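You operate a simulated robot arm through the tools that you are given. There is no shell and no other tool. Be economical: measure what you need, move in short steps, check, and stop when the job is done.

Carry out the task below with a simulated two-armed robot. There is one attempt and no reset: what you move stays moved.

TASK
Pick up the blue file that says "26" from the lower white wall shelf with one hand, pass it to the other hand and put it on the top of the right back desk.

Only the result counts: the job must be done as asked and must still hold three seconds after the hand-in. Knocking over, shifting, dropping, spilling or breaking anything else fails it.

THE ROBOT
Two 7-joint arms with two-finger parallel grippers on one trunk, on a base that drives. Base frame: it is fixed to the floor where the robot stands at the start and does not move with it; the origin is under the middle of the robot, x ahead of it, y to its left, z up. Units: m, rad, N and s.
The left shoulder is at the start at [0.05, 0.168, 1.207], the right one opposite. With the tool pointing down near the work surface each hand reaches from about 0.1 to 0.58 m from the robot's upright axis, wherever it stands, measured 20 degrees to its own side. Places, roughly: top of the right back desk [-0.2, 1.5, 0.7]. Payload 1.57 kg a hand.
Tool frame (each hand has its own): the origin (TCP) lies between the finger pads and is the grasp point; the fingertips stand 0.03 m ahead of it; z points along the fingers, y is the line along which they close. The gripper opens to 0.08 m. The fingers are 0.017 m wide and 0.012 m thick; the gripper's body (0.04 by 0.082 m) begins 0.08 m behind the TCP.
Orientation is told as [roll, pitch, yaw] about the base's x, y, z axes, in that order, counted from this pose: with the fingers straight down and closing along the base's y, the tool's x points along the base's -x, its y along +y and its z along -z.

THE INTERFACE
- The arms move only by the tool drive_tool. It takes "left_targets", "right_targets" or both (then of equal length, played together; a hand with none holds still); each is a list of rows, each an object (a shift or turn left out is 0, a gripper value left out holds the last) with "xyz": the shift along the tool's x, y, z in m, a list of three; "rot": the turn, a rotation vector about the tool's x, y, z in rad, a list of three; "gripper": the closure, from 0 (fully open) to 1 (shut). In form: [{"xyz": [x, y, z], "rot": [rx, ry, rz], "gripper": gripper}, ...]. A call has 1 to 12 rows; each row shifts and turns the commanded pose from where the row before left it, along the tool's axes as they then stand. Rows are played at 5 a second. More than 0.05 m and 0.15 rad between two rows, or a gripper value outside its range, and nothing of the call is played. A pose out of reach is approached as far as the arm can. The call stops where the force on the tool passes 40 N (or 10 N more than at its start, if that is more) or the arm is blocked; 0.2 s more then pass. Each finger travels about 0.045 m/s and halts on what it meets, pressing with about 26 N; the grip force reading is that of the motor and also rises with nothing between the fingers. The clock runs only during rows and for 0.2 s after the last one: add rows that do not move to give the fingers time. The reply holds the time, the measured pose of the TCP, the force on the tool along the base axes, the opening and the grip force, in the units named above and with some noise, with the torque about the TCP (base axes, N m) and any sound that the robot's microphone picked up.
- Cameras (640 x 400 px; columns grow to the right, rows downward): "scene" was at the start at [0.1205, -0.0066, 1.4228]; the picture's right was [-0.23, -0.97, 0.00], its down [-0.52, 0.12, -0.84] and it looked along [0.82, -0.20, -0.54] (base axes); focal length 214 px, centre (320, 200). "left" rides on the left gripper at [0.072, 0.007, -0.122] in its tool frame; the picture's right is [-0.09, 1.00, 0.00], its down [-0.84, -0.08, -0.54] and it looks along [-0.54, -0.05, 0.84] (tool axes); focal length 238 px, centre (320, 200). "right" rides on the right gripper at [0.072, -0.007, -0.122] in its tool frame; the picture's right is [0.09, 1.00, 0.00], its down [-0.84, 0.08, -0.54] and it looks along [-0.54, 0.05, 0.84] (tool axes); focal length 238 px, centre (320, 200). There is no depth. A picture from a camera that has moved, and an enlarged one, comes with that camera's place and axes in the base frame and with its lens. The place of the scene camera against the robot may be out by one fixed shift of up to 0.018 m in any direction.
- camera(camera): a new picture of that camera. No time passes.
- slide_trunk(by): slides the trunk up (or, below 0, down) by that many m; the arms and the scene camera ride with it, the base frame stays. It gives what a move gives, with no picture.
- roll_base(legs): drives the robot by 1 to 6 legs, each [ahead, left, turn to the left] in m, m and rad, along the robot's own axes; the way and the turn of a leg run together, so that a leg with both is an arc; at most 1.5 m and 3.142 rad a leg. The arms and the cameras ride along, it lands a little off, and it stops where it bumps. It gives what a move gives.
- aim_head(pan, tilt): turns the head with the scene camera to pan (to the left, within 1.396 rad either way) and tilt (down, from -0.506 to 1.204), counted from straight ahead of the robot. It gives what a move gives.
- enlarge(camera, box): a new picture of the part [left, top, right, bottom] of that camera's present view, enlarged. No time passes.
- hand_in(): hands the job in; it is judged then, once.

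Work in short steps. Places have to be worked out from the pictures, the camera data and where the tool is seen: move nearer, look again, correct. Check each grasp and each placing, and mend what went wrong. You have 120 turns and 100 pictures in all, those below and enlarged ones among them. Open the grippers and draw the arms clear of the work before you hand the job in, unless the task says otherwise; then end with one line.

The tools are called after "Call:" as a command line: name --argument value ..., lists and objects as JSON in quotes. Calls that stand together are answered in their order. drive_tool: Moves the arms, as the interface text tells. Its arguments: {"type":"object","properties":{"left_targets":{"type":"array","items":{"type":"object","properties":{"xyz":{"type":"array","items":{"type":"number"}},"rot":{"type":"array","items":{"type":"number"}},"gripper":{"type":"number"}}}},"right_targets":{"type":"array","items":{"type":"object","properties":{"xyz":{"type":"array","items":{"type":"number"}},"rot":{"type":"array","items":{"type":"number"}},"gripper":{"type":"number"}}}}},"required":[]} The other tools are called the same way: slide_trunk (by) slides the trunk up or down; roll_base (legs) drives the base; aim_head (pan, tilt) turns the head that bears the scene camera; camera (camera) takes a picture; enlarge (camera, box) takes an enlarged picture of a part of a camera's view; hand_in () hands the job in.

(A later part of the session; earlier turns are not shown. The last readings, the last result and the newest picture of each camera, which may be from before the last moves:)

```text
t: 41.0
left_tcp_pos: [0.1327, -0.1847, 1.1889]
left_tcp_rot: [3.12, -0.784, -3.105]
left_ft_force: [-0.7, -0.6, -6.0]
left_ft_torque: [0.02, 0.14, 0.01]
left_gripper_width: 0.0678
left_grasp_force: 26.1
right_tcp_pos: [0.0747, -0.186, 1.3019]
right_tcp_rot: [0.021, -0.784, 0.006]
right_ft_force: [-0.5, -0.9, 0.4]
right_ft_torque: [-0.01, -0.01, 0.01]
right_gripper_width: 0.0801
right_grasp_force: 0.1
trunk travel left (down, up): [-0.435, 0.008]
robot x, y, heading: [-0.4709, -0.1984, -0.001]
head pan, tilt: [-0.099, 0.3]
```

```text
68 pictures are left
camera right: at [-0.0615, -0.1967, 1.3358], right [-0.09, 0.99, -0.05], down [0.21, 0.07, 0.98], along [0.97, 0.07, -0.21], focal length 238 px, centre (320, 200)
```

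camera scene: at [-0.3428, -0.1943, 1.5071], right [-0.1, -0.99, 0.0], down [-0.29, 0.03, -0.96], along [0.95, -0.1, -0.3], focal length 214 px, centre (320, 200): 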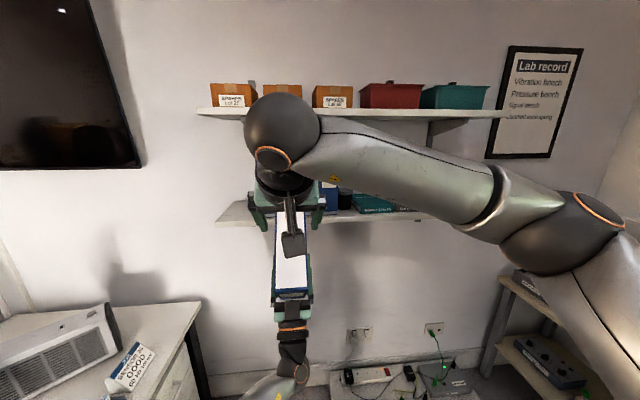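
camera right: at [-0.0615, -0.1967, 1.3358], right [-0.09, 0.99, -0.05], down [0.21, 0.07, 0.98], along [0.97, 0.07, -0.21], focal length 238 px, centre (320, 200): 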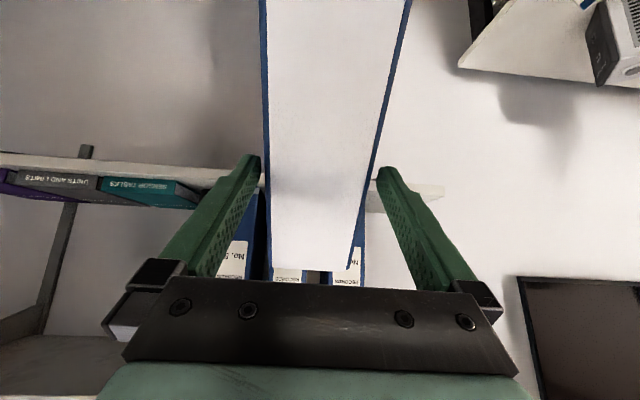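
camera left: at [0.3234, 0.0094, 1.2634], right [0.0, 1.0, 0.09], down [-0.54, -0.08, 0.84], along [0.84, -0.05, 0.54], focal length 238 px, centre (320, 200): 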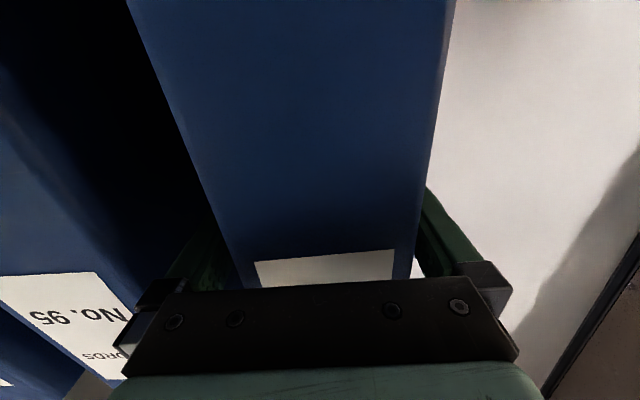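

Still centred, no contact. Descend the remaining 6 cm and close the right gripper.

Call:
drive_tool --right_targets '[{"xyz": [0, 0, 0.02]}, {"xyz": [0, 0, 0.02]}, {"xyz": [0, 0, 0.018]}, {}]'

Call:
camera --camera "right"

Call:
camera --camera "left"

```text
t: 42.0
left_tcp_pos: [0.1326, -0.1846, 1.1877]
left_tcp_rot: [3.119, -0.784, -3.104]
left_ft_force: [0.7, 0.6, -6.3]
left_ft_torque: [-0.02, 0.15, 0.0]
left_gripper_width: 0.068
left_grasp_force: 26.1
right_tcp_pos: [0.1157, -0.1849, 1.2603]
right_tcp_rot: [0.021, -0.786, 0.008]
right_ft_force: [-0.3, 0.2, 0.4]
right_ft_torque: [0.02, -0.02, 0.01]
right_gripper_width: 0.0801
right_grasp_force: 0.2
trunk travel left (down, up): [-0.435, 0.008]
robot x, y, heading: [-0.4682, -0.198, -0.003]
head pan, tilt: [-0.099, 0.3]
```

```text
67 pictures are left
camera right: at [-0.0206, -0.1952, 1.2941], right [-0.09, 0.99, -0.05], down [0.21, 0.07, 0.98], along [0.97, 0.07, -0.21], focal length 238 px, centre (320, 200)
```

right: 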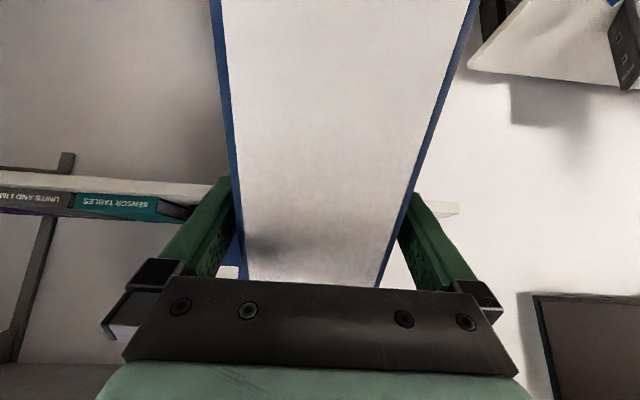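

```text
66 pictures are left
camera left: at [0.0962, -0.175, 1.0513], right [-0.09, 0.99, 0.08], down [-0.97, -0.1, 0.21], along [0.21, -0.06, 0.98], focal length 238 px, centre (320, 200)
```

left: 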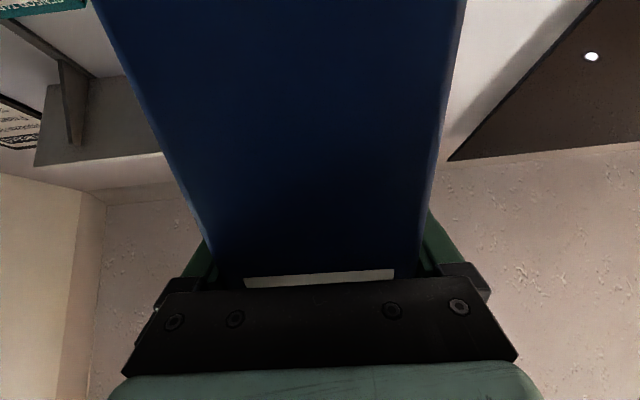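

Right fingers straddle the file evenly. Close the right gripper.

Call:
drive_tool --right_targets '[{"gripper": 0.2}, {"gripper": 1}, {"gripper": 1}, {"gripper": 1}, {"gripper": 1}]'

```text
t: 43.1
left_tcp_pos: [0.1328, -0.1837, 1.1886]
left_tcp_rot: [3.123, -0.783, -3.105]
left_ft_force: [-3.8, 6.8, -5.2]
left_ft_torque: [-0.74, 0.16, -0.54]
left_gripper_width: 0.0678
left_grasp_force: 26.2
right_tcp_pos: [0.1175, -0.1847, 1.2606]
right_tcp_rot: [0.019, -0.785, 0.008]
right_ft_force: [2.1, -7.0, -0.7]
right_ft_torque: [0.24, -0.09, 0.41]
right_gripper_width: 0.0681
right_grasp_force: 25.9
trunk travel left (down, up): [-0.435, 0.008]
robot x, y, heading: [-0.4685, -0.1989, -0.004]
head pan, tilt: [-0.099, 0.3]
```

Both grip firmly (68 mm). Release the left gripper.

Call:
drive_tool --left_targets '[{"gripper": 0}, {"gripper": 0}, {}, {}]'

Call:
camera --camera "left"

```text
t: 44.1
left_tcp_pos: [0.132, -0.1844, 1.1889]
left_tcp_rot: [3.121, -0.783, -3.105]
left_ft_force: [-0.1, -0.2, -0.5]
left_ft_torque: [0.01, -0.02, -0.01]
left_gripper_width: 0.0802
left_grasp_force: 0.1
right_tcp_pos: [0.1168, -0.1857, 1.2596]
right_tcp_rot: [0.021, -0.786, 0.009]
right_ft_force: [-0.7, -0.5, -0.3]
right_ft_torque: [0.01, 0.22, -0.02]
right_gripper_width: 0.0681
right_grasp_force: 26.1
trunk travel left (down, up): [-0.435, 0.008]
robot x, y, heading: [-0.4719, -0.1961, -0.002]
head pan, tilt: [-0.099, 0.3]
```

```text
65 pictures are left
camera left: at [0.0964, -0.1751, 1.0513], right [-0.09, 0.99, 0.08], down [-0.97, -0.1, 0.21], along [0.21, -0.06, 0.98], focal length 238 px, centre (320, 200)
```

left: 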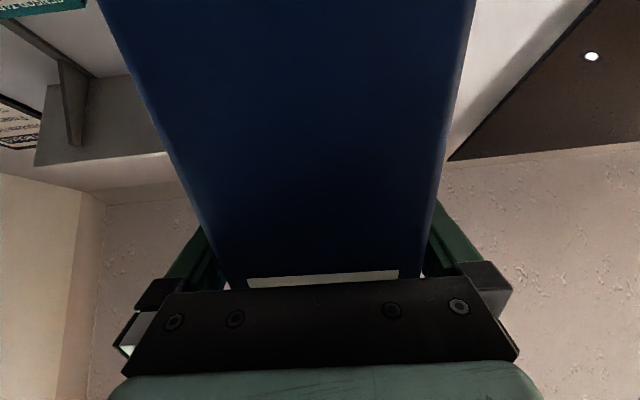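

Left is free. Withdraw the left hand straight back along its tool axis 13 cm.

Call:
drive_tool --left_targets '[{}, {"xyz": [0, 0, -0.02]}, {"xyz": [0, 0, -0.03]}, {"xyz": [0, 0, -0.04]}, {"xyz": [0, 0, -0.04]}, {}]'

Call:
camera --camera "left"

Call:
camera --camera "right"

```text
t: 45.5
left_tcp_pos: [0.0413, -0.1856, 1.0966]
left_tcp_rot: [3.12, -0.784, -3.106]
left_ft_force: [0.4, 0.0, 0.5]
left_ft_torque: [-0.01, -0.01, 0.0]
left_gripper_width: 0.0799
left_grasp_force: 0.0
right_tcp_pos: [0.1168, -0.1844, 1.2597]
right_tcp_rot: [0.022, -0.785, 0.007]
right_ft_force: [-1.3, -0.4, 0.3]
right_ft_torque: [-0.04, 0.22, -0.01]
right_gripper_width: 0.0678
right_grasp_force: 26.1
trunk travel left (down, up): [-0.435, 0.008]
robot x, y, heading: [-0.4707, -0.1952, 0.001]
head pan, tilt: [-0.099, 0.3]
```

```text
64 pictures are left
camera left: at [0.0052, -0.1764, 0.9597], right [-0.09, 0.99, 0.08], down [-0.97, -0.1, 0.2], along [0.21, -0.06, 0.98], focal length 238 px, centre (320, 200)
```

left: 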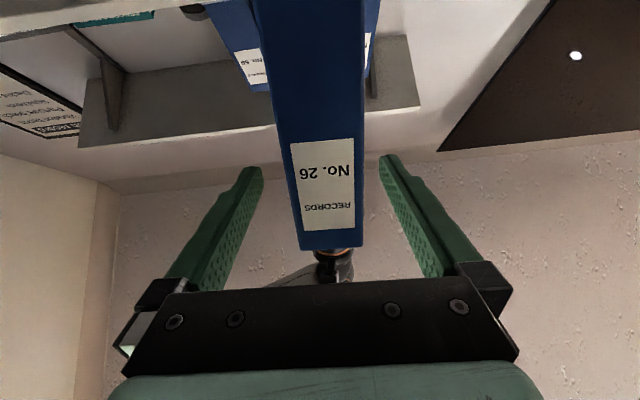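

```text
63 pictures are left
camera right: at [-0.0204, -0.1952, 1.294], right [-0.09, 0.99, -0.05], down [0.21, 0.07, 0.98], along [0.97, 0.07, -0.21], focal length 238 px, centre (320, 200)
```

right: 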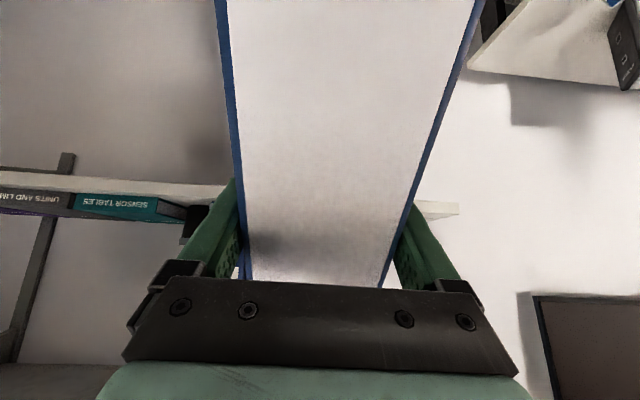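

The right force reading doesn't show the weight; I check with the scene camera whether the file touches anything.

Call:
camera --camera "scene"

Call:
roll_base --legs '[[-0.1, 0, 0]]'

```text
62 pictures are left
camera scene: at [-0.3427, -0.1938, 1.5071], right [-0.1, -0.99, 0.0], down [-0.29, 0.03, -0.96], along [0.95, -0.1, -0.3], focal length 214 px, centre (320, 200)
```

scene: 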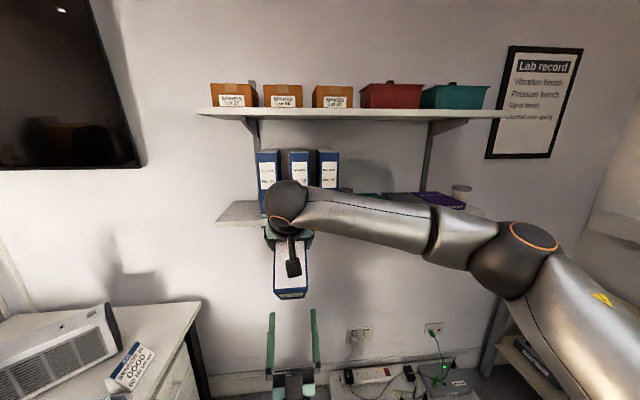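

```text
t: 46.7
left_tcp_pos: [-0.0574, -0.1855, 1.0966]
left_tcp_rot: [3.12, -0.782, -3.101]
left_ft_force: [0.0, -0.3, 0.0]
left_ft_torque: [-0.03, 0.05, 0.0]
left_gripper_width: 0.0798
left_grasp_force: 0.1
right_tcp_pos: [0.0173, -0.1832, 1.2595]
right_tcp_rot: [0.021, -0.786, 0.009]
right_ft_force: [0.1, 0.0, -6.0]
right_ft_torque: [0.03, 0.2, -0.02]
right_gripper_width: 0.0678
right_grasp_force: 25.6
trunk travel left (down, up): [-0.435, 0.008]
robot x, y, heading: [-0.5691, -0.1993, 0.001]
head pan, tilt: [-0.099, 0.3]
```

Now it reads 6 N: it had been leaning lightly on the shelf edge and is now free. I check the remaining shelf items.

Call:
enlarge --camera "scene" --box '[200, 60, 500, 320]'

```text
1.54 times, centred on (350, 190) of scene
camera zoom: at [-0.4429, -0.1935, 1.5072], right [-0.1, -0.99, 0.0], down [-0.29, 0.03, -0.96], along [0.95, -0.1, -0.3], focal length 330 px, centre (274, 215)
```

zoom: 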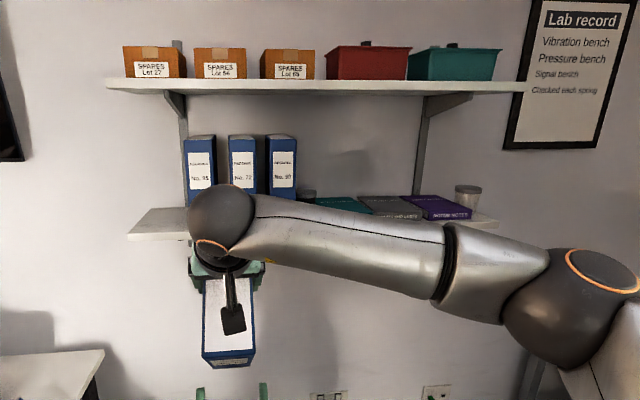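

Everything on the shelves is in place. Now survey for the way around: look left and half-left.

Call:
aim_head --pan 1.39 --tilt 0.3

Call:
camera --camera "scene"

```text
t: 48.3
left_tcp_pos: [-0.0572, -0.1852, 1.0967]
left_tcp_rot: [3.12, -0.784, -3.105]
left_ft_force: [-0.9, 0.2, -0.6]
left_ft_torque: [0.0, 0.01, 0.02]
left_gripper_width: 0.0799
left_grasp_force: 0.1
right_tcp_pos: [0.0178, -0.1836, 1.2605]
right_tcp_rot: [0.022, -0.785, 0.009]
right_ft_force: [0.0, 0.5, -6.4]
right_ft_torque: [-0.02, 0.23, -0.04]
right_gripper_width: 0.0679
right_grasp_force: 26.1
trunk travel left (down, up): [-0.435, 0.008]
robot x, y, heading: [-0.5685, -0.196, 0.001]
head pan, tilt: [1.389, 0.3]
```

```text
60 pictures are left
camera scene: at [-0.5179, -0.0923, 1.5071], right [0.98, -0.18, 0.0], down [-0.05, -0.29, -0.96], along [0.17, 0.94, -0.3], focal length 214 px, centre (320, 200)
```

scene: 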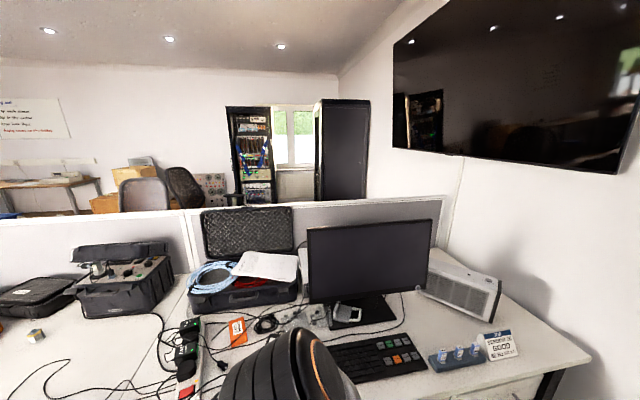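

The desk row spans to about x ≈ −2.6, so I must go around its far end. First move right 0.2 into the corridor's middle and bring the file upright and close.

Call:
roll_base --legs '[[-0.1, -0.17, 0]]'

Call:
drive_tool --left_targets '[{"xyz": [0, 0.04, -0.02]}, {"xyz": [0, 0.04, 0]}, {"xyz": [0, 0.04, 0]}, {"xyz": [0, 0.04, 0], "rot": [0, 0.14, 0]}, {"xyz": [0, 0.04, 0], "rot": [0, 0.14, 0]}, {"rot": [0, 0.14, 0]}, {"rot": [0, 0.14, 0]}, {"rot": [0, 0.14, 0]}, {"rot": [0, 0.14, 0]}, {"rot": [0, 0.14, 0]}, {"rot": [0, 0.14, 0]}, {}]'

```text
t: 50.4
left_tcp_pos: [-0.1584, -0.3523, 1.0977]
left_tcp_rot: [3.119, -0.784, -3.103]
left_ft_force: [-0.4, 0.7, 0.6]
left_ft_torque: [-0.01, 0.01, -0.06]
left_gripper_width: 0.0803
left_grasp_force: 0.0
right_tcp_pos: [-0.0835, -0.3515, 1.2598]
right_tcp_rot: [0.02, -0.783, 0.01]
right_ft_force: [0.6, 0.0, -6.1]
right_ft_torque: [-0.02, 0.21, -0.01]
right_gripper_width: 0.0679
right_grasp_force: 26.6
trunk travel left (down, up): [-0.435, 0.008]
robot x, y, heading: [-0.6671, -0.3662, -0.0]
head pan, tilt: [1.389, 0.3]
```

```text
t: 53.0
left_tcp_pos: [-0.1765, -0.1537, 1.0852]
left_tcp_rot: [0.049, -1.24, -0.024]
left_ft_force: [-0.1, -0.2, 0.1]
left_ft_torque: [0.01, 0.0, 0.05]
left_gripper_width: 0.0798
left_grasp_force: 0.0
right_tcp_pos: [-0.0839, -0.3526, 1.2598]
right_tcp_rot: [0.02, -0.783, 0.009]
right_ft_force: [-0.5, -0.1, -6.1]
right_ft_torque: [0.02, 0.22, 0.01]
right_gripper_width: 0.0679
right_grasp_force: 26.2
trunk travel left (down, up): [-0.435, 0.008]
robot x, y, heading: [-0.6716, -0.3688, 0.003]
head pan, tilt: [1.389, 0.3]
```

Continue: left to point down; right rotates the file upright.

Call:
drive_tool --left_targets '[{"rot": [0, 0.138, 0]}, {"rot": [0, 0.138, 0]}, {"rot": [0, 0.138, 0]}, {"rot": [0, 0.138, 0]}, {"rot": [0, 0.138, 0]}, {"rot": [0, 0.138, 0]}, {"rot": [0, 0.138, 0]}, {"rot": [0, 0.138, 0]}, {"rot": [0, 0.136, 0]}, {"xyz": [0.04, 0, 0]}, {"xyz": [0.04, 0, 0]}, {}]' --right_targets '[{"rot": [0, 0.131, 0]}, {"rot": [0, 0.131, 0]}, {"rot": [0, 0.131, 0]}, {"rot": [0, 0.131, 0]}, {"rot": [0, 0.131, 0]}, {"rot": [0, 0.13, 0]}, {"xyz": [0.03, 0, 0.03]}, {"xyz": [0.03, 0, 0.03]}, {"xyz": [0.03, 0, 0.03]}, {"xyz": [0.03, -0.03, 0.03]}, {"xyz": [0.03, -0.03, 0.03]}, {}]'

Call:
aim_head --pan 0.3 --tilt 0.8

Call:
camera --camera "scene"

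```text
refused: row 10 steps farther than a row can; nothing moved
```

```text
t: 54.3
left_tcp_pos: [-0.1768, -0.1546, 1.0853]
left_tcp_rot: [0.047, -1.238, -0.023]
left_ft_force: [-0.6, 0.1, 0.4]
left_ft_torque: [0.01, -0.02, -0.05]
left_gripper_width: 0.0799
left_grasp_force: 0.0
right_tcp_pos: [-0.0842, -0.3516, 1.2583]
right_tcp_rot: [0.019, -0.784, 0.009]
right_ft_force: [-0.8, -0.4, -6.4]
right_ft_torque: [0.01, 0.23, -0.01]
right_gripper_width: 0.0677
right_grasp_force: 25.8
trunk travel left (down, up): [-0.435, 0.008]
robot x, y, heading: [-0.6671, -0.364, 0.0]
head pan, tilt: [0.3, 0.799]
```

```text
59 pictures are left
camera scene: at [-0.5583, -0.3283, 1.4628], right [0.3, -0.96, 0.0], down [-0.69, -0.21, -0.7], along [0.67, 0.21, -0.72], focal length 214 px, centre (320, 200)
```

scene: 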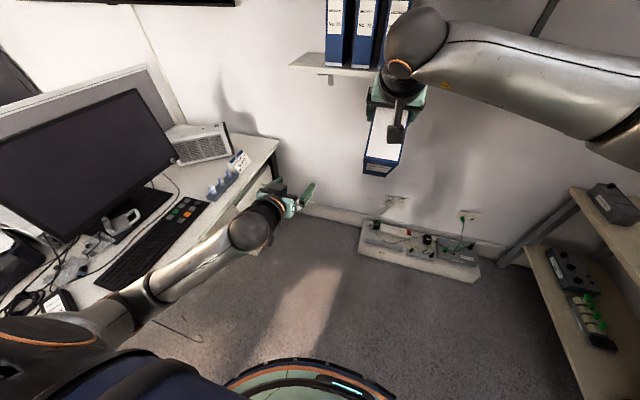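

The last step was too long in one row; I resend with smaller shifts. The space around both hands is free.

Call:
drive_tool --left_targets '[{"rot": [0, 0.138, 0]}, {"rot": [0, 0.138, 0]}, {"rot": [0, 0.138, 0]}, {"rot": [0, 0.138, 0]}, {"rot": [0, 0.138, 0]}, {"rot": [0, 0.138, 0]}, {"rot": [0, 0.138, 0]}, {"rot": [0, 0.138, 0]}, {"rot": [0, 0.136, 0]}, {"xyz": [0.04, 0, 0]}, {"xyz": [0.04, 0, 0]}, {}]' --right_targets '[{"rot": [0, 0.131, 0]}, {"rot": [0, 0.131, 0]}, {"rot": [0, 0.131, 0]}, {"rot": [0, 0.131, 0]}, {"rot": [0, 0.131, 0]}, {"rot": [0, 0.13, 0]}, {"xyz": [0.03, 0, 0.03]}, {"xyz": [0.03, 0, 0.03]}, {"xyz": [0.03, 0, 0.03]}, {"xyz": [0.027, -0.025, 0.03]}, {"xyz": [0.027, -0.025, 0.03]}, {}]'

Call:
camera --camera "scene"

```text
t: 56.9
left_tcp_pos: [-0.2572, -0.1546, 1.0831]
left_tcp_rot: [0.016, 0.004, 0.024]
left_ft_force: [-0.5, 0.2, -0.1]
left_ft_torque: [-0.01, 0.03, 0.01]
left_gripper_width: 0.0799
left_grasp_force: 0.1
right_tcp_pos: [-0.2656, -0.4087, 1.0925]
right_tcp_rot: [0.013, 0.003, 0.022]
right_ft_force: [0.4, -0.3, -6.3]
right_ft_torque: [0.0, -0.09, 0.03]
right_gripper_width: 0.068
right_grasp_force: 26.2
right hand out of reach, approached as far as the arm can: row 5, 6
trunk travel left (down, up): [-0.435, 0.008]
robot x, y, heading: [-0.6688, -0.3645, 0.003]
head pan, tilt: [0.3, 0.799]
```

```text
58 pictures are left
camera scene: at [-0.5583, -0.3278, 1.4627], right [0.29, -0.96, 0.0], down [-0.69, -0.21, -0.7], along [0.67, 0.21, -0.72], focal length 214 px, centre (320, 200)
```

scene: 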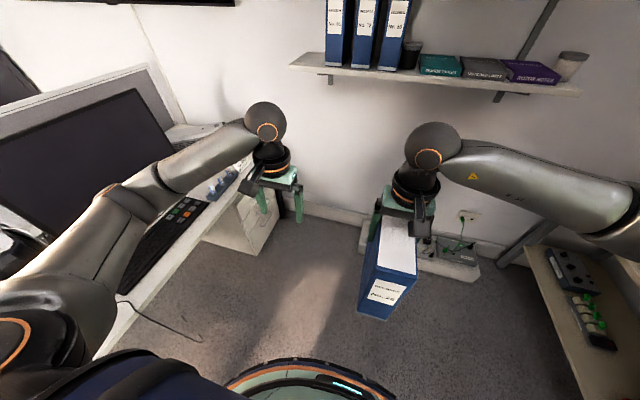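

File upright in the right hand. Turn the robot around in place to face −x, and look.

Call:
roll_base --legs '[[0, 0, 3.1]]'

Call:
aim_head --pan -0.3 --tilt 0.35

Call:
camera --camera "scene"

```text
t: 61.7
left_tcp_pos: [-1.0105, -0.0472, 1.0876]
left_tcp_rot: [-0.002, -0.024, 1.947]
left_ft_force: [-0.5, -1.2, -1.1]
left_ft_torque: [0.0, -0.01, 0.0]
left_gripper_width: 0.0798
left_grasp_force: 0.0
right_tcp_pos: [-0.7714, 0.0249, 1.0924]
right_tcp_rot: [0.009, 0.007, 1.954]
right_ft_force: [0.7, 0.3, -7.0]
right_ft_torque: [0.08, 0.05, 0.04]
right_gripper_width: 0.068
right_grasp_force: 26.1
trunk travel left (down, up): [-0.435, 0.008]
robot x, y, heading: [-0.6692, -0.3665, 1.931]
head pan, tilt: [0.3, 0.799]
stopped in leg 1: the force on the tool passed its limit at 47 N (the readings are from after the stop); the commanded pose is now the measured one
```

```text
t: 62.7
left_tcp_pos: [-1.0098, -0.0465, 1.0872]
left_tcp_rot: [-0.004, -0.023, 1.949]
left_ft_force: [0.0, -0.5, -0.4]
left_ft_torque: [0.0, 0.01, 0.0]
left_gripper_width: 0.0802
left_grasp_force: 0.0
right_tcp_pos: [-0.7714, 0.0256, 1.0916]
right_tcp_rot: [0.012, 0.001, 1.955]
right_ft_force: [0.0, -0.2, -5.8]
right_ft_torque: [0.06, 0.02, -0.02]
right_gripper_width: 0.0681
right_grasp_force: 25.9
trunk travel left (down, up): [-0.435, 0.008]
robot x, y, heading: [-0.6706, -0.3645, 1.932]
head pan, tilt: [-0.3, 0.351]
```

```text
57 pictures are left
camera scene: at [-0.6955, -0.2212, 1.5024], right [1.0, 0.06, 0.0], down [0.02, -0.34, -0.94], along [-0.06, 0.94, -0.34], focal length 214 px, centre (320, 200)
```

scene: 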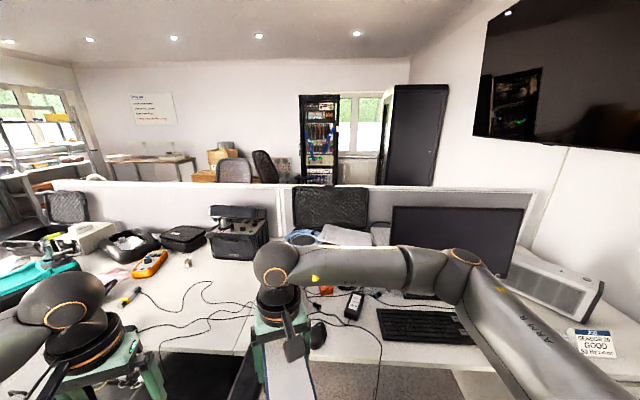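

The left hand touched something near (−1.0, −0.05). I look left to see — probably the chair.

Call:
aim_head --pan 0.6 --tilt 0.7

Call:
camera --camera "scene"

Call:
camera --camera "left"

```text
t: 63.9
left_tcp_pos: [-1.01, -0.0468, 1.0878]
left_tcp_rot: [-0.004, -0.022, 1.948]
left_ft_force: [0.4, -0.3, -0.3]
left_ft_torque: [0.0, 0.03, 0.0]
left_gripper_width: 0.0798
left_grasp_force: 0.1
right_tcp_pos: [-0.7713, 0.0258, 1.0926]
right_tcp_rot: [0.014, 0.001, 1.955]
right_ft_force: [0.2, 0.6, -5.9]
right_ft_torque: [0.08, 0.04, 0.01]
right_gripper_width: 0.0678
right_grasp_force: 26.3
trunk travel left (down, up): [-0.435, 0.008]
robot x, y, heading: [-0.6685, -0.3688, 1.927]
head pan, tilt: [0.6, 0.7]
```

```text
56 pictures are left
camera scene: at [-0.7595, -0.2654, 1.471], right [0.57, 0.82, 0.0], down [0.53, -0.37, -0.76], along [-0.63, 0.44, -0.64], focal length 214 px, centre (320, 200)
```

scene: 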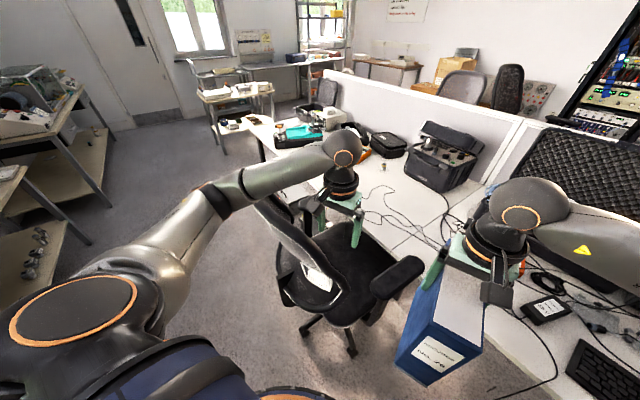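

```text
55 pictures are left
camera left: at [-0.9903, -0.1179, 1.2079], right [-0.96, -0.28, 0.0], down [-0.23, 0.79, 0.56], along [-0.16, 0.54, -0.83], focal length 238 px, centre (320, 200)
```

left: 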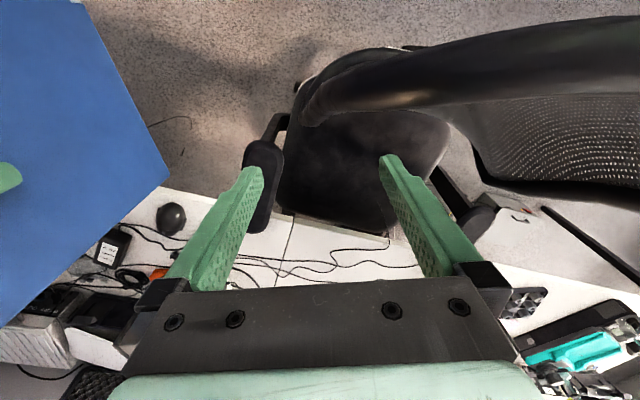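

The left hand met the back of a desk chair. I reverse the turn by 0.35 rad, back away from the desk (−y) and raise the hands before turning again.

Call:
roll_base --legs '[[0, 0, -0.36]]'

Call:
camera --camera "scene"

```text
t: 65.4
left_tcp_pos: [-0.8747, 0.0519, 1.0882]
left_tcp_rot: [-0.003, -0.023, 1.587]
left_ft_force: [0.6, -0.5, -0.1]
left_ft_torque: [-0.04, 0.03, 0.02]
left_gripper_width: 0.0801
left_grasp_force: 0.1
right_tcp_pos: [-0.6261, 0.0368, 1.0928]
right_tcp_rot: [0.015, 0.0, 1.593]
right_ft_force: [-0.8, 0.0, -6.0]
right_ft_torque: [0.03, -0.01, 0.0]
right_gripper_width: 0.0676
right_grasp_force: 26.2
trunk travel left (down, up): [-0.435, 0.008]
robot x, y, heading: [-0.6704, -0.3651, 1.574]
head pan, tilt: [0.6, 0.7]
```

```text
54 pictures are left
camera scene: at [-0.7233, -0.2414, 1.471], right [0.83, 0.56, 0.0], down [0.36, -0.53, -0.76], along [-0.43, 0.63, -0.64], focal length 214 px, centre (320, 200)
```

scene: 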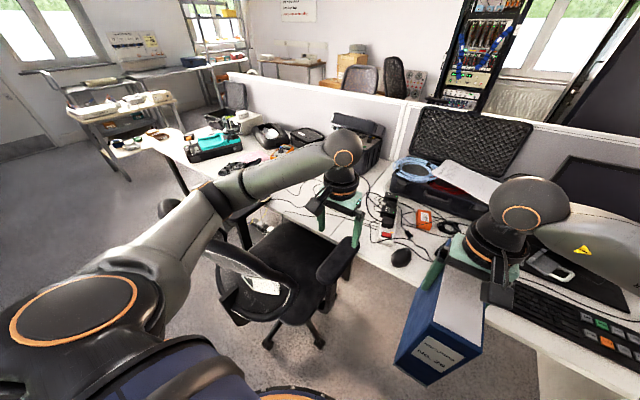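

Chair back is around (−1.0, −0.12), height ~1.06. I back away 0.2, shift 0.12 toward +x, then turn to −x.

Call:
roll_base --legs '[[-0.2, -0.12, 0], [0, 0, 1.5]]'

Call:
aim_head --pan 0 --tilt 0.45

Call:
camera --camera "scene"

```text
t: 70.8
left_tcp_pos: [-0.9829, -0.7419, 1.0869]
left_tcp_rot: [-0.005, -0.024, 3.081]
left_ft_force: [0.2, 0.3, -0.4]
left_ft_torque: [-0.01, -0.04, -0.01]
left_gripper_width: 0.08
left_grasp_force: 0.0
right_tcp_pos: [-0.9483, -0.4932, 1.0919]
right_tcp_rot: [0.011, 0.003, 3.086]
right_ft_force: [-0.2, -0.6, -5.6]
right_ft_torque: [0.03, 0.07, -0.02]
right_gripper_width: 0.0678
right_grasp_force: 26.0
trunk travel left (down, up): [-0.435, 0.008]
robot x, y, heading: [-0.5493, -0.5659, 3.066]
head pan, tilt: [0.6, 0.7]
```

```text
t: 71.8
left_tcp_pos: [-0.9832, -0.7405, 1.0876]
left_tcp_rot: [-0.004, -0.023, 3.08]
left_ft_force: [-0.2, 0.6, -0.4]
left_ft_torque: [0.01, 0.01, -0.04]
left_gripper_width: 0.0798
left_grasp_force: 0.1
right_tcp_pos: [-0.948, -0.4937, 1.0907]
right_tcp_rot: [0.012, 0.004, 3.087]
right_ft_force: [0.4, 0.7, -6.1]
right_ft_torque: [0.02, 0.13, 0.03]
right_gripper_width: 0.0679
right_grasp_force: 26.2
trunk travel left (down, up): [-0.435, 0.008]
robot x, y, heading: [-0.5477, -0.5698, 3.063]
head pan, tilt: [0.0, 0.45]
```

```text
53 pictures are left
camera scene: at [-0.6886, -0.5429, 1.4932], right [0.08, 1.0, 0.0], down [0.43, -0.03, -0.9], along [-0.9, 0.07, -0.44], focal length 214 px, centre (320, 200)
```

scene: 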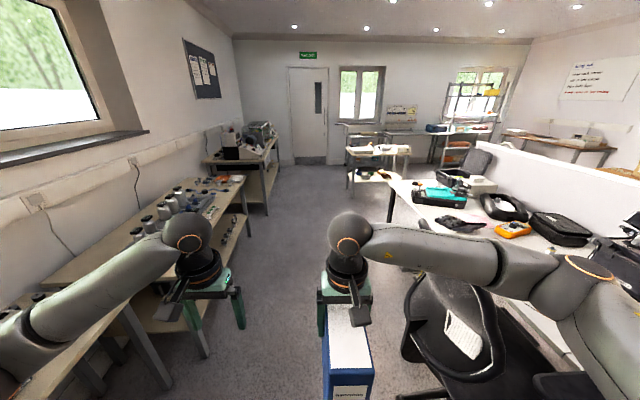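

Clear corridor ahead: tables' edge y≈−1.3, chair y≥−0.27, desk row ends x≈−2.65, cart at x≈−4.1. I shift to y≈−0.72 and drive forward to x≈−3.2.

Call:
roll_base --legs '[[0, 0.15, 0.075], [1.3, 0, 0]]'

Call:
aim_head --pan -0.6 --tilt 0.45

Call:
camera --camera "scene"

```text
t: 79.9
left_tcp_pos: [-2.2591, -0.9104, 1.0873]
left_tcp_rot: [-0.003, -0.022, -3.134]
left_ft_force: [0.3, 0.1, 0.0]
left_ft_torque: [0.0, -0.01, 0.05]
left_gripper_width: 0.08
left_grasp_force: 0.0
right_tcp_pos: [-2.2411, -0.6621, 1.0918]
right_tcp_rot: [0.011, 0.004, -3.127]
right_ft_force: [0.1, 0.6, -6.6]
right_ft_torque: [-0.02, 0.06, 0.0]
right_gripper_width: 0.0678
right_grasp_force: 26.3
trunk travel left (down, up): [-0.435, 0.008]
robot x, y, heading: [-1.8348, -0.7094, 3.131]
head pan, tilt: [0.0, 0.45]
```

```text
t: 80.9
left_tcp_pos: [-2.2586, -0.9103, 1.0867]
left_tcp_rot: [-0.003, -0.024, -3.134]
left_ft_force: [0.2, -0.3, -0.3]
left_ft_torque: [0.0, -0.02, 0.04]
left_gripper_width: 0.0797
left_grasp_force: 0.0
right_tcp_pos: [-2.2391, -0.6618, 1.0912]
right_tcp_rot: [0.012, 0.005, -3.127]
right_ft_force: [0.8, -0.9, -5.1]
right_ft_torque: [0.01, 0.06, 0.03]
right_gripper_width: 0.0677
right_grasp_force: 26.9
trunk travel left (down, up): [-0.435, 0.008]
robot x, y, heading: [-1.8351, -0.7055, 3.129]
head pan, tilt: [-0.6, 0.45]
```

```text
52 pictures are left
camera scene: at [-1.9604, -0.6414, 1.4932], right [0.57, 0.82, 0.0], down [0.36, -0.25, -0.9], along [-0.74, 0.52, -0.44], focal length 214 px, centre (320, 200)
```

scene: 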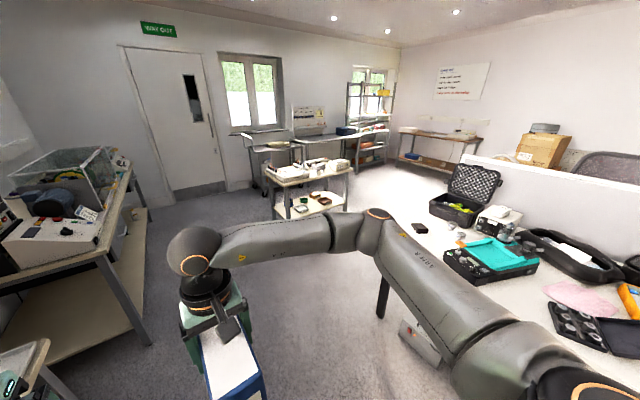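

Route: between desk end (x≈−2.75) and cart (x≈−4.1). Drive diagonally to (−3.35, −0.35), then turn right to face +y.

Call:
roll_base --legs '[[0.75, -0.18, 0], [0.75, -0.17, 0], [0, 0, -1.56]]'

Call:
aim_head --pan -0.3 --tilt 0.45

Call:
camera --camera "scene"

```text
t: 92.6
left_tcp_pos: [-3.5457, 0.0662, 1.0877]
left_tcp_rot: [-0.005, -0.023, 1.594]
left_ft_force: [-1.0, -1.0, 0.8]
left_ft_torque: [-0.01, 0.03, 0.01]
left_gripper_width: 0.08
left_grasp_force: 0.1
right_tcp_pos: [-3.2976, 0.0526, 1.0921]
right_tcp_rot: [0.012, 0.003, 1.601]
right_ft_force: [0.1, -0.5, -5.7]
right_ft_torque: [0.08, -0.02, -0.02]
right_gripper_width: 0.0678
right_grasp_force: 25.8
trunk travel left (down, up): [-0.435, 0.008]
robot x, y, heading: [-3.3355, -0.3531, 1.578]
head pan, tilt: [-0.6, 0.45]
```

```text
t: 93.4
left_tcp_pos: [-3.5443, 0.0668, 1.0869]
left_tcp_rot: [-0.004, -0.023, 1.593]
left_ft_force: [0.7, 0.1, -0.6]
left_ft_torque: [0.02, 0.01, 0.0]
left_gripper_width: 0.0798
left_grasp_force: 0.1
right_tcp_pos: [-3.2966, 0.0519, 1.0925]
right_tcp_rot: [0.012, 0.003, 1.6]
right_ft_force: [1.1, 0.4, -6.3]
right_ft_torque: [0.05, -0.02, 0.0]
right_gripper_width: 0.068
right_grasp_force: 26.1
trunk travel left (down, up): [-0.435, 0.008]
robot x, y, heading: [-3.3349, -0.3527, 1.576]
head pan, tilt: [-0.3, 0.45]
```

```text
51 pictures are left
camera scene: at [-3.3167, -0.2085, 1.4932], right [0.96, -0.29, 0.0], down [-0.13, -0.42, -0.9], along [0.26, 0.86, -0.44], focal length 214 px, centre (320, 200)
```

scene: 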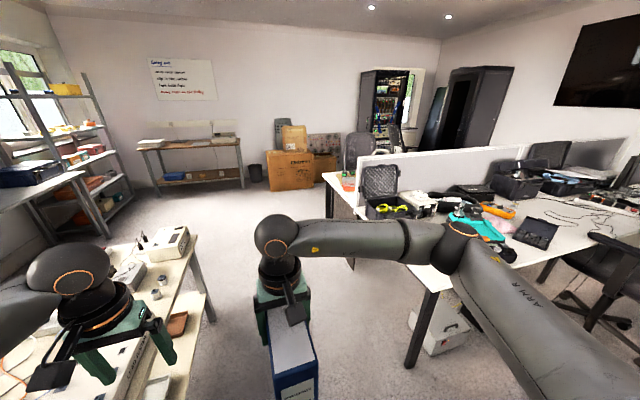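

Gap between the cart (x≈−3.55) and desk end (x≈−2.63): centre at −3.09. Shift right 0.25, then go ahead 1.45 m and look.

Call:
roll_base --legs '[[0, -0.25, -0.006], [1.45, 0, 0]]'

Call:
aim_head --pan -0.6 --tilt 0.4

Call:
camera --camera "scene"

```text
t: 103.0
left_tcp_pos: [-3.2836, 1.5229, 1.0867]
left_tcp_rot: [-0.004, -0.022, 1.578]
left_ft_force: [0.1, 0.0, 0.3]
left_ft_torque: [0.01, 0.01, 0.04]
left_gripper_width: 0.08
left_grasp_force: 0.0
right_tcp_pos: [-3.0351, 1.5046, 1.0917]
right_tcp_rot: [0.012, 0.004, 1.585]
right_ft_force: [-0.3, 0.5, -5.8]
right_ft_torque: [0.06, 0.02, 0.0]
right_gripper_width: 0.0679
right_grasp_force: 26.5
trunk travel left (down, up): [-0.435, 0.008]
robot x, y, heading: [-3.0829, 1.0992, 1.557]
head pan, tilt: [-0.3, 0.45]
```

```text
t: 103.8
left_tcp_pos: [-3.2831, 1.5231, 1.0874]
left_tcp_rot: [-0.004, -0.022, 1.576]
left_ft_force: [-0.1, -0.3, 0.3]
left_ft_torque: [-0.04, 0.01, 0.01]
left_gripper_width: 0.0802
left_grasp_force: 0.1
right_tcp_pos: [-3.0346, 1.5047, 1.0922]
right_tcp_rot: [0.013, 0.004, 1.585]
right_ft_force: [-0.2, 0.4, -5.9]
right_ft_torque: [0.08, 0.0, 0.01]
right_gripper_width: 0.0681
right_grasp_force: 25.8
trunk travel left (down, up): [-0.435, 0.008]
robot x, y, heading: [-3.0846, 1.1027, 1.563]
head pan, tilt: [-0.6, 0.4]
```

```text
50 pictures are left
camera scene: at [-3.0345, 1.2327, 1.4979], right [0.82, -0.57, 0.0], down [-0.22, -0.32, -0.92], along [0.53, 0.75, -0.39], focal length 214 px, centre (320, 200)
```

scene: 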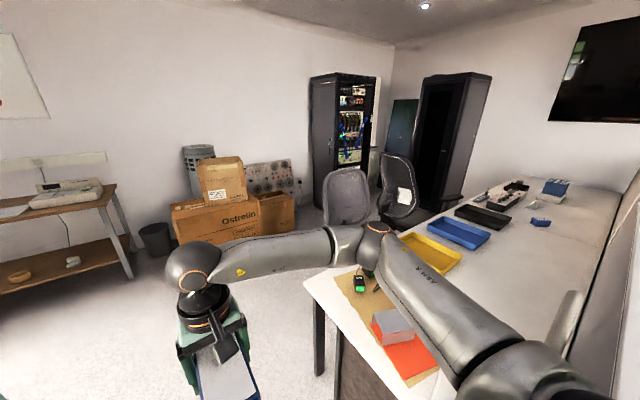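

The aisle behind the back desks is visible with two chairs (≈(−1.8, 2.5) and (−0.8, 2.7)). I drive on to y≈2.6 and turn right to look along it.

Call:
roll_base --legs '[[1.45, 0, 0], [0, 0, -1.56]]'

Call:
aim_head --pan -0.2 --tilt 0.35

Call:
camera --camera "scene"

```text
t: 114.8
left_tcp_pos: [-2.6321, 2.7477, 1.0877]
left_tcp_rot: [-0.003, -0.023, -0.006]
left_ft_force: [0.1, -0.1, -0.6]
left_ft_torque: [0.0, 0.01, 0.02]
left_gripper_width: 0.0803
left_grasp_force: 0.1
right_tcp_pos: [-2.6543, 2.498, 1.0906]
right_tcp_rot: [0.013, 0.005, 0.0]
right_ft_force: [1.1, -0.1, -6.8]
right_ft_torque: [0.01, -0.09, -0.01]
right_gripper_width: 0.0677
right_grasp_force: 26.2
trunk travel left (down, up): [-0.435, 0.008]
robot x, y, heading: [-3.0574, 2.5563, -0.024]
head pan, tilt: [-0.6, 0.4]
```

```text
t: 115.7
left_tcp_pos: [-2.6321, 2.7485, 1.0872]
left_tcp_rot: [-0.004, -0.023, -0.007]
left_ft_force: [-0.2, -0.1, -0.2]
left_ft_torque: [0.01, 0.0, 0.02]
left_gripper_width: 0.08
left_grasp_force: 0.1
right_tcp_pos: [-2.6535, 2.4984, 1.0917]
right_tcp_rot: [0.013, 0.004, -0.001]
right_ft_force: [0.2, -0.1, -6.2]
right_ft_torque: [-0.03, -0.07, 0.01]
right_gripper_width: 0.068
right_grasp_force: 26.0
trunk travel left (down, up): [-0.435, 0.008]
robot x, y, heading: [-3.0547, 2.552, -0.027]
head pan, tilt: [-0.201, 0.351]
```

```text
49 pictures are left
camera scene: at [-2.9309, 2.5435, 1.5024], right [-0.22, -0.97, 0.0], down [-0.34, 0.08, -0.94], along [0.92, -0.21, -0.34], focal length 214 px, centre (320, 200)
```

scene: 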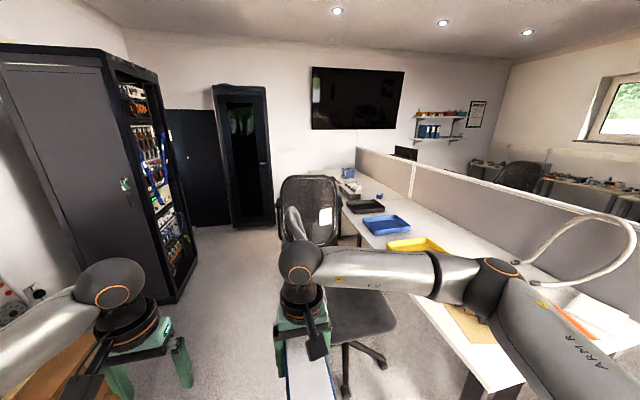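

Chairs' backs reach y≈2.5 (z≈1.13), rack front at y≈3.43. To pass with narrow depth, I pull the hands in, face +y and go sideways along y≈2.88.

Call:
drive_tool --left_targets '[{"xyz": [0.03, 0, 0]}, {"xyz": [0.03, 0, 0]}, {"xyz": [0.03, 0, 0]}, {}]' --right_targets '[{"xyz": [0.025, 0, 0]}, {"xyz": [0.025, 0, 0]}, {"xyz": [0.025, 0, 0]}, {}]'

Call:
roll_base --legs '[[0, 0, 1.597], [0.32, 0, 0]]'

Call:
aim_head --pan -1.2 --tilt 0.45

Call:
camera --camera "scene"

```text
t: 116.7
left_tcp_pos: [-2.7228, 2.7475, 1.0854]
left_tcp_rot: [-0.002, -0.024, -0.007]
left_ft_force: [-0.3, -0.3, 0.4]
left_ft_torque: [0.0, 0.02, 0.02]
left_gripper_width: 0.0799
left_grasp_force: 0.1
right_tcp_pos: [-2.7295, 2.498, 1.0924]
right_tcp_rot: [0.012, 0.003, 0.001]
right_ft_force: [0.1, -0.2, -5.4]
right_ft_torque: [0.01, -0.05, -0.01]
right_gripper_width: 0.0677
right_grasp_force: 26.0
trunk travel left (down, up): [-0.435, 0.008]
robot x, y, heading: [-3.0567, 2.5519, -0.022]
head pan, tilt: [-0.201, 0.351]
```

```text
t: 122.7
left_tcp_pos: [-3.265, 3.1985, 1.086]
left_tcp_rot: [-0.003, -0.023, 1.597]
left_ft_force: [-0.8, -0.9, 0.0]
left_ft_torque: [-0.01, -0.01, 0.02]
left_gripper_width: 0.0796
left_grasp_force: 0.0
right_tcp_pos: [-3.0173, 3.1985, 1.092]
right_tcp_rot: [0.012, 0.004, 1.604]
right_ft_force: [-0.1, 0.7, -6.3]
right_ft_torque: [0.04, -0.01, 0.03]
right_gripper_width: 0.0679
right_grasp_force: 26.0
trunk travel left (down, up): [-0.435, 0.008]
robot x, y, heading: [-3.057, 2.8714, 1.58]
head pan, tilt: [-0.201, 0.351]
```

```text
t: 124.0
left_tcp_pos: [-3.2647, 3.1979, 1.0854]
left_tcp_rot: [-0.003, -0.025, 1.597]
left_ft_force: [-0.7, 0.2, -0.5]
left_ft_torque: [-0.03, 0.02, -0.01]
left_gripper_width: 0.0801
left_grasp_force: 0.0
right_tcp_pos: [-3.0172, 3.2002, 1.0926]
right_tcp_rot: [0.012, 0.004, 1.606]
right_ft_force: [-0.6, 0.4, -5.8]
right_ft_torque: [0.11, -0.01, 0.01]
right_gripper_width: 0.0679
right_grasp_force: 26.1
trunk travel left (down, up): [-0.435, 0.008]
robot x, y, heading: [-3.0582, 2.8728, 1.584]
head pan, tilt: [-1.201, 0.45]
```

```text
48 pictures are left
camera scene: at [-2.9798, 2.9592, 1.4932], right [0.37, -0.93, 0.0], down [-0.4, -0.16, -0.9], along [0.84, 0.33, -0.44], focal length 214 px, centre (320, 200)
```

scene: 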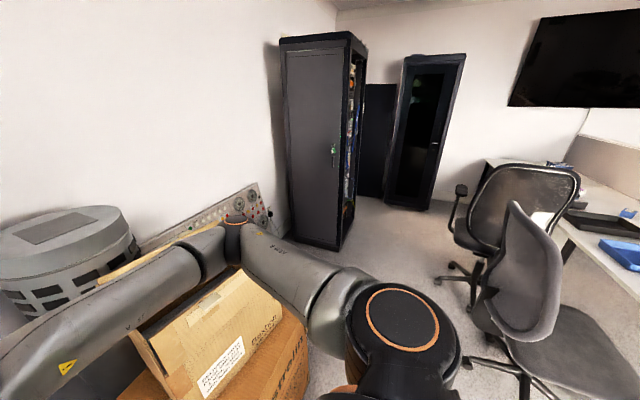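

Clearances: boxes y≥3.4, rack y≥3.42, my file's front tip y≈3.285, chair parts y≤2.53, my base back y≈2.57. Go sideways right in stages.

Call:
roll_base --legs '[[0, 0, -0.012], [0, -1.1, 0]]'

Call:
camera --camera "scene"

```text
t: 134.3
left_tcp_pos: [-2.1555, 3.1998, 1.0858]
left_tcp_rot: [-0.005, -0.023, 1.597]
left_ft_force: [0.8, 0.2, -0.6]
left_ft_torque: [0.03, 0.0, 0.0]
left_gripper_width: 0.0801
left_grasp_force: 0.2
right_tcp_pos: [-1.9071, 3.2015, 1.091]
right_tcp_rot: [0.014, 0.003, 1.603]
right_ft_force: [0.7, 0.7, -5.8]
right_ft_torque: [0.05, 0.0, -0.02]
right_gripper_width: 0.0681
right_grasp_force: 25.0
trunk travel left (down, up): [-0.435, 0.008]
robot x, y, heading: [-1.9497, 2.8693, 1.58]
head pan, tilt: [-1.201, 0.45]
```

```text
47 pictures are left
camera scene: at [-1.8702, 2.9617, 1.4932], right [0.37, -0.93, 0.0], down [-0.4, -0.16, -0.9], along [0.84, 0.33, -0.44], focal length 214 px, centre (320, 200)
```

scene: 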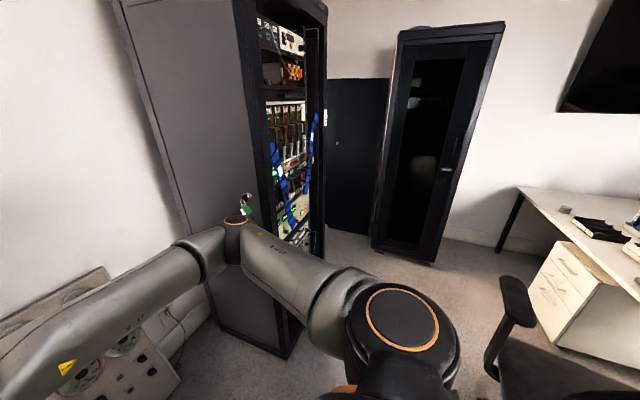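

Cabinet face is at x≈0.1–0.18, rack y≥3.46, chair 2's right side ≈ x −0.85. Continue sideways to x≈−0.47, then turn clockwise to face the desk.

Call:
roll_base --legs '[[0, -1.48, 0]]'

Call:
camera --camera "scene"

```text
t: 147.4
left_tcp_pos: [-0.6797, 3.2173, 1.0848]
left_tcp_rot: [-0.002, -0.023, 1.608]
left_ft_force: [-0.2, 0.4, -0.6]
left_ft_torque: [0.02, 0.02, 0.0]
left_gripper_width: 0.08
left_grasp_force: 0.0
right_tcp_pos: [-0.4322, 3.2205, 1.092]
right_tcp_rot: [0.013, 0.006, 1.615]
right_ft_force: [-0.1, 0.6, -6.9]
right_ft_torque: [0.06, 0.0, -0.04]
right_gripper_width: 0.0682
right_grasp_force: 26.1
trunk travel left (down, up): [-0.435, 0.008]
robot x, y, heading: [-0.4712, 2.8927, 1.586]
head pan, tilt: [-1.201, 0.45]
```

```text
46 pictures are left
camera scene: at [-0.3917, 2.9822, 1.4932], right [0.38, -0.93, 0.0], down [-0.4, -0.16, -0.9], along [0.83, 0.34, -0.44], focal length 214 px, centre (320, 200)
```

scene: 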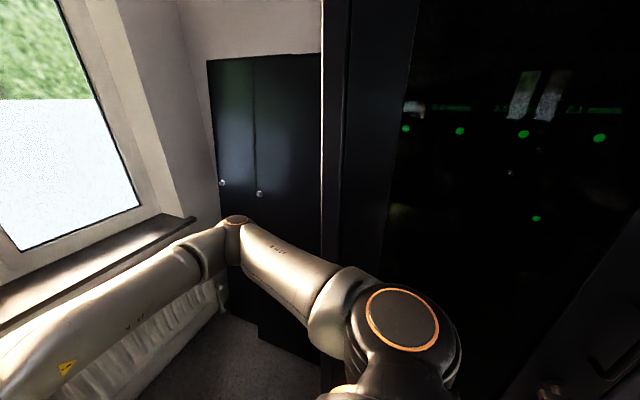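

Cabinet is near on the right. I shift back/left a bit and turn clockwise 90° to face +x, then inspect the desk.

Call:
roll_base --legs '[[-0.15, 0.05, 0], [0, 0, -1.58]]'

Call:
aim_head --pan -1.35 --tilt 0.65

Call:
camera --camera "scene"

```text
t: 152.7
left_tcp_pos: [-0.1914, 2.9518, 1.0856]
left_tcp_rot: [-0.003, -0.023, 0.029]
left_ft_force: [-0.4, -0.2, -0.7]
left_ft_torque: [-0.01, 0.01, 0.0]
left_gripper_width: 0.0801
left_grasp_force: 0.1
right_tcp_pos: [-0.19, 2.7034, 1.0921]
right_tcp_rot: [0.012, 0.004, 0.036]
right_ft_force: [0.1, 0.3, -6.6]
right_ft_torque: [0.01, -0.08, -0.04]
right_gripper_width: 0.0678
right_grasp_force: 25.5
trunk travel left (down, up): [-0.435, 0.008]
robot x, y, heading: [-0.5128, 2.7407, 0.015]
head pan, tilt: [-1.201, 0.45]
```

```text
t: 153.4
left_tcp_pos: [-0.1909, 2.9506, 1.0871]
left_tcp_rot: [-0.005, -0.023, 0.029]
left_ft_force: [0.5, 0.4, 0.3]
left_ft_torque: [0.02, 0.0, 0.0]
left_gripper_width: 0.08
left_grasp_force: 0.0
right_tcp_pos: [-0.1898, 2.7021, 1.0916]
right_tcp_rot: [0.012, 0.004, 0.037]
right_ft_force: [0.5, -0.2, -6.2]
right_ft_torque: [0.04, -0.07, -0.02]
right_gripper_width: 0.0678
right_grasp_force: 26.0
trunk travel left (down, up): [-0.435, 0.008]
robot x, y, heading: [-0.5154, 2.7408, 0.017]
head pan, tilt: [-1.349, 0.649]
```

```text
45 pictures are left
camera scene: at [-0.4629, 2.6728, 1.4754], right [-0.97, -0.23, 0.0], down [-0.14, 0.59, -0.8], along [0.18, -0.78, -0.6], focal length 214 px, centre (320, 200)
```

scene: 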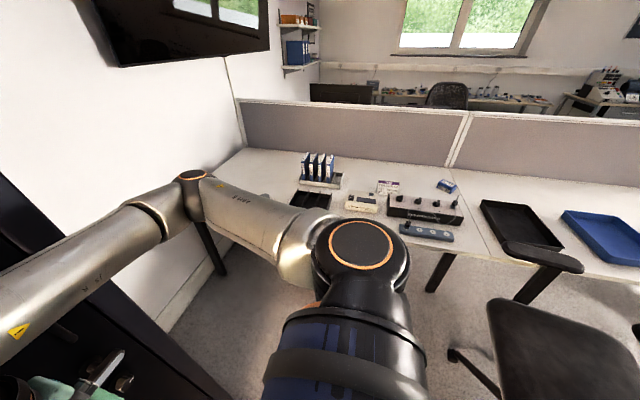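

The free part of the right back desk is toward the wall (x≈0…0.55, y≈1.3–1.9), left of the black tray. I move toward the desk, then turn to face it (−y).

Call:
roll_base --legs '[[0, -0.25, -0.015], [0, 0, -1.57]]'

Call:
aim_head --pan 0.45 --tilt 0.6

Call:
camera --camera "scene"

```text
t: 158.1
left_tcp_pos: [-0.136, 2.468, 1.0867]
left_tcp_rot: [0.011, -0.027, -0.622]
left_ft_force: [-0.6, -0.2, 0.3]
left_ft_torque: [0.01, 0.03, 0.01]
left_gripper_width: 0.0799
left_grasp_force: 0.0
right_tcp_pos: [-0.2923, 2.263, 1.0937]
right_tcp_rot: [0.009, -0.001, -0.632]
right_ft_force: [-0.6, 0.5, -6.5]
right_ft_torque: [-0.04, -0.09, -0.02]
right_gripper_width: 0.0679
right_grasp_force: 26.1
trunk travel left (down, up): [-0.435, 0.008]
robot x, y, heading: [-0.517, 2.4938, -0.647]
head pan, tilt: [-1.349, 0.649]
stopped in leg 2: the robot was blocked; the commanded pose is now the measured one
```

```text
t: 159.9
left_tcp_pos: [-0.1354, 2.4687, 1.0874]
left_tcp_rot: [0.007, -0.028, -0.625]
left_ft_force: [-0.3, 0.1, 0.2]
left_ft_torque: [0.0, 0.01, 0.02]
left_gripper_width: 0.08
left_grasp_force: 0.0
right_tcp_pos: [-0.2916, 2.2639, 1.0947]
right_tcp_rot: [0.008, -0.006, -0.635]
right_ft_force: [-0.2, -0.6, -6.3]
right_ft_torque: [-0.01, -0.06, 0.01]
right_gripper_width: 0.068
right_grasp_force: 25.9
trunk travel left (down, up): [-0.435, 0.008]
robot x, y, heading: [-0.5167, 2.4953, -0.653]
head pan, tilt: [0.45, 0.6]
```

```text
44 pictures are left
camera scene: at [-0.415, 2.4735, 1.4808], right [-0.21, -0.98, 0.0], down [-0.55, 0.11, -0.83], along [0.81, -0.17, -0.56], focal length 214 px, centre (320, 200)
```

scene: 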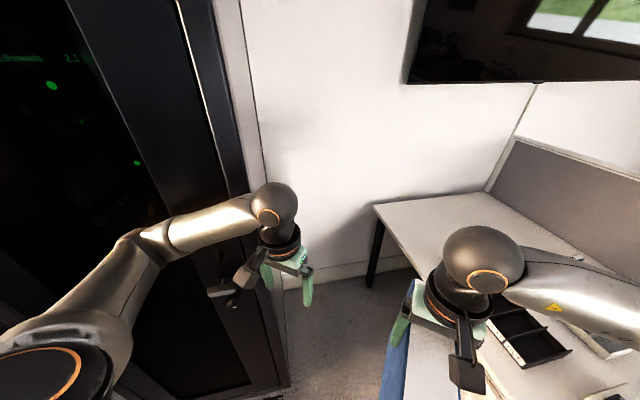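

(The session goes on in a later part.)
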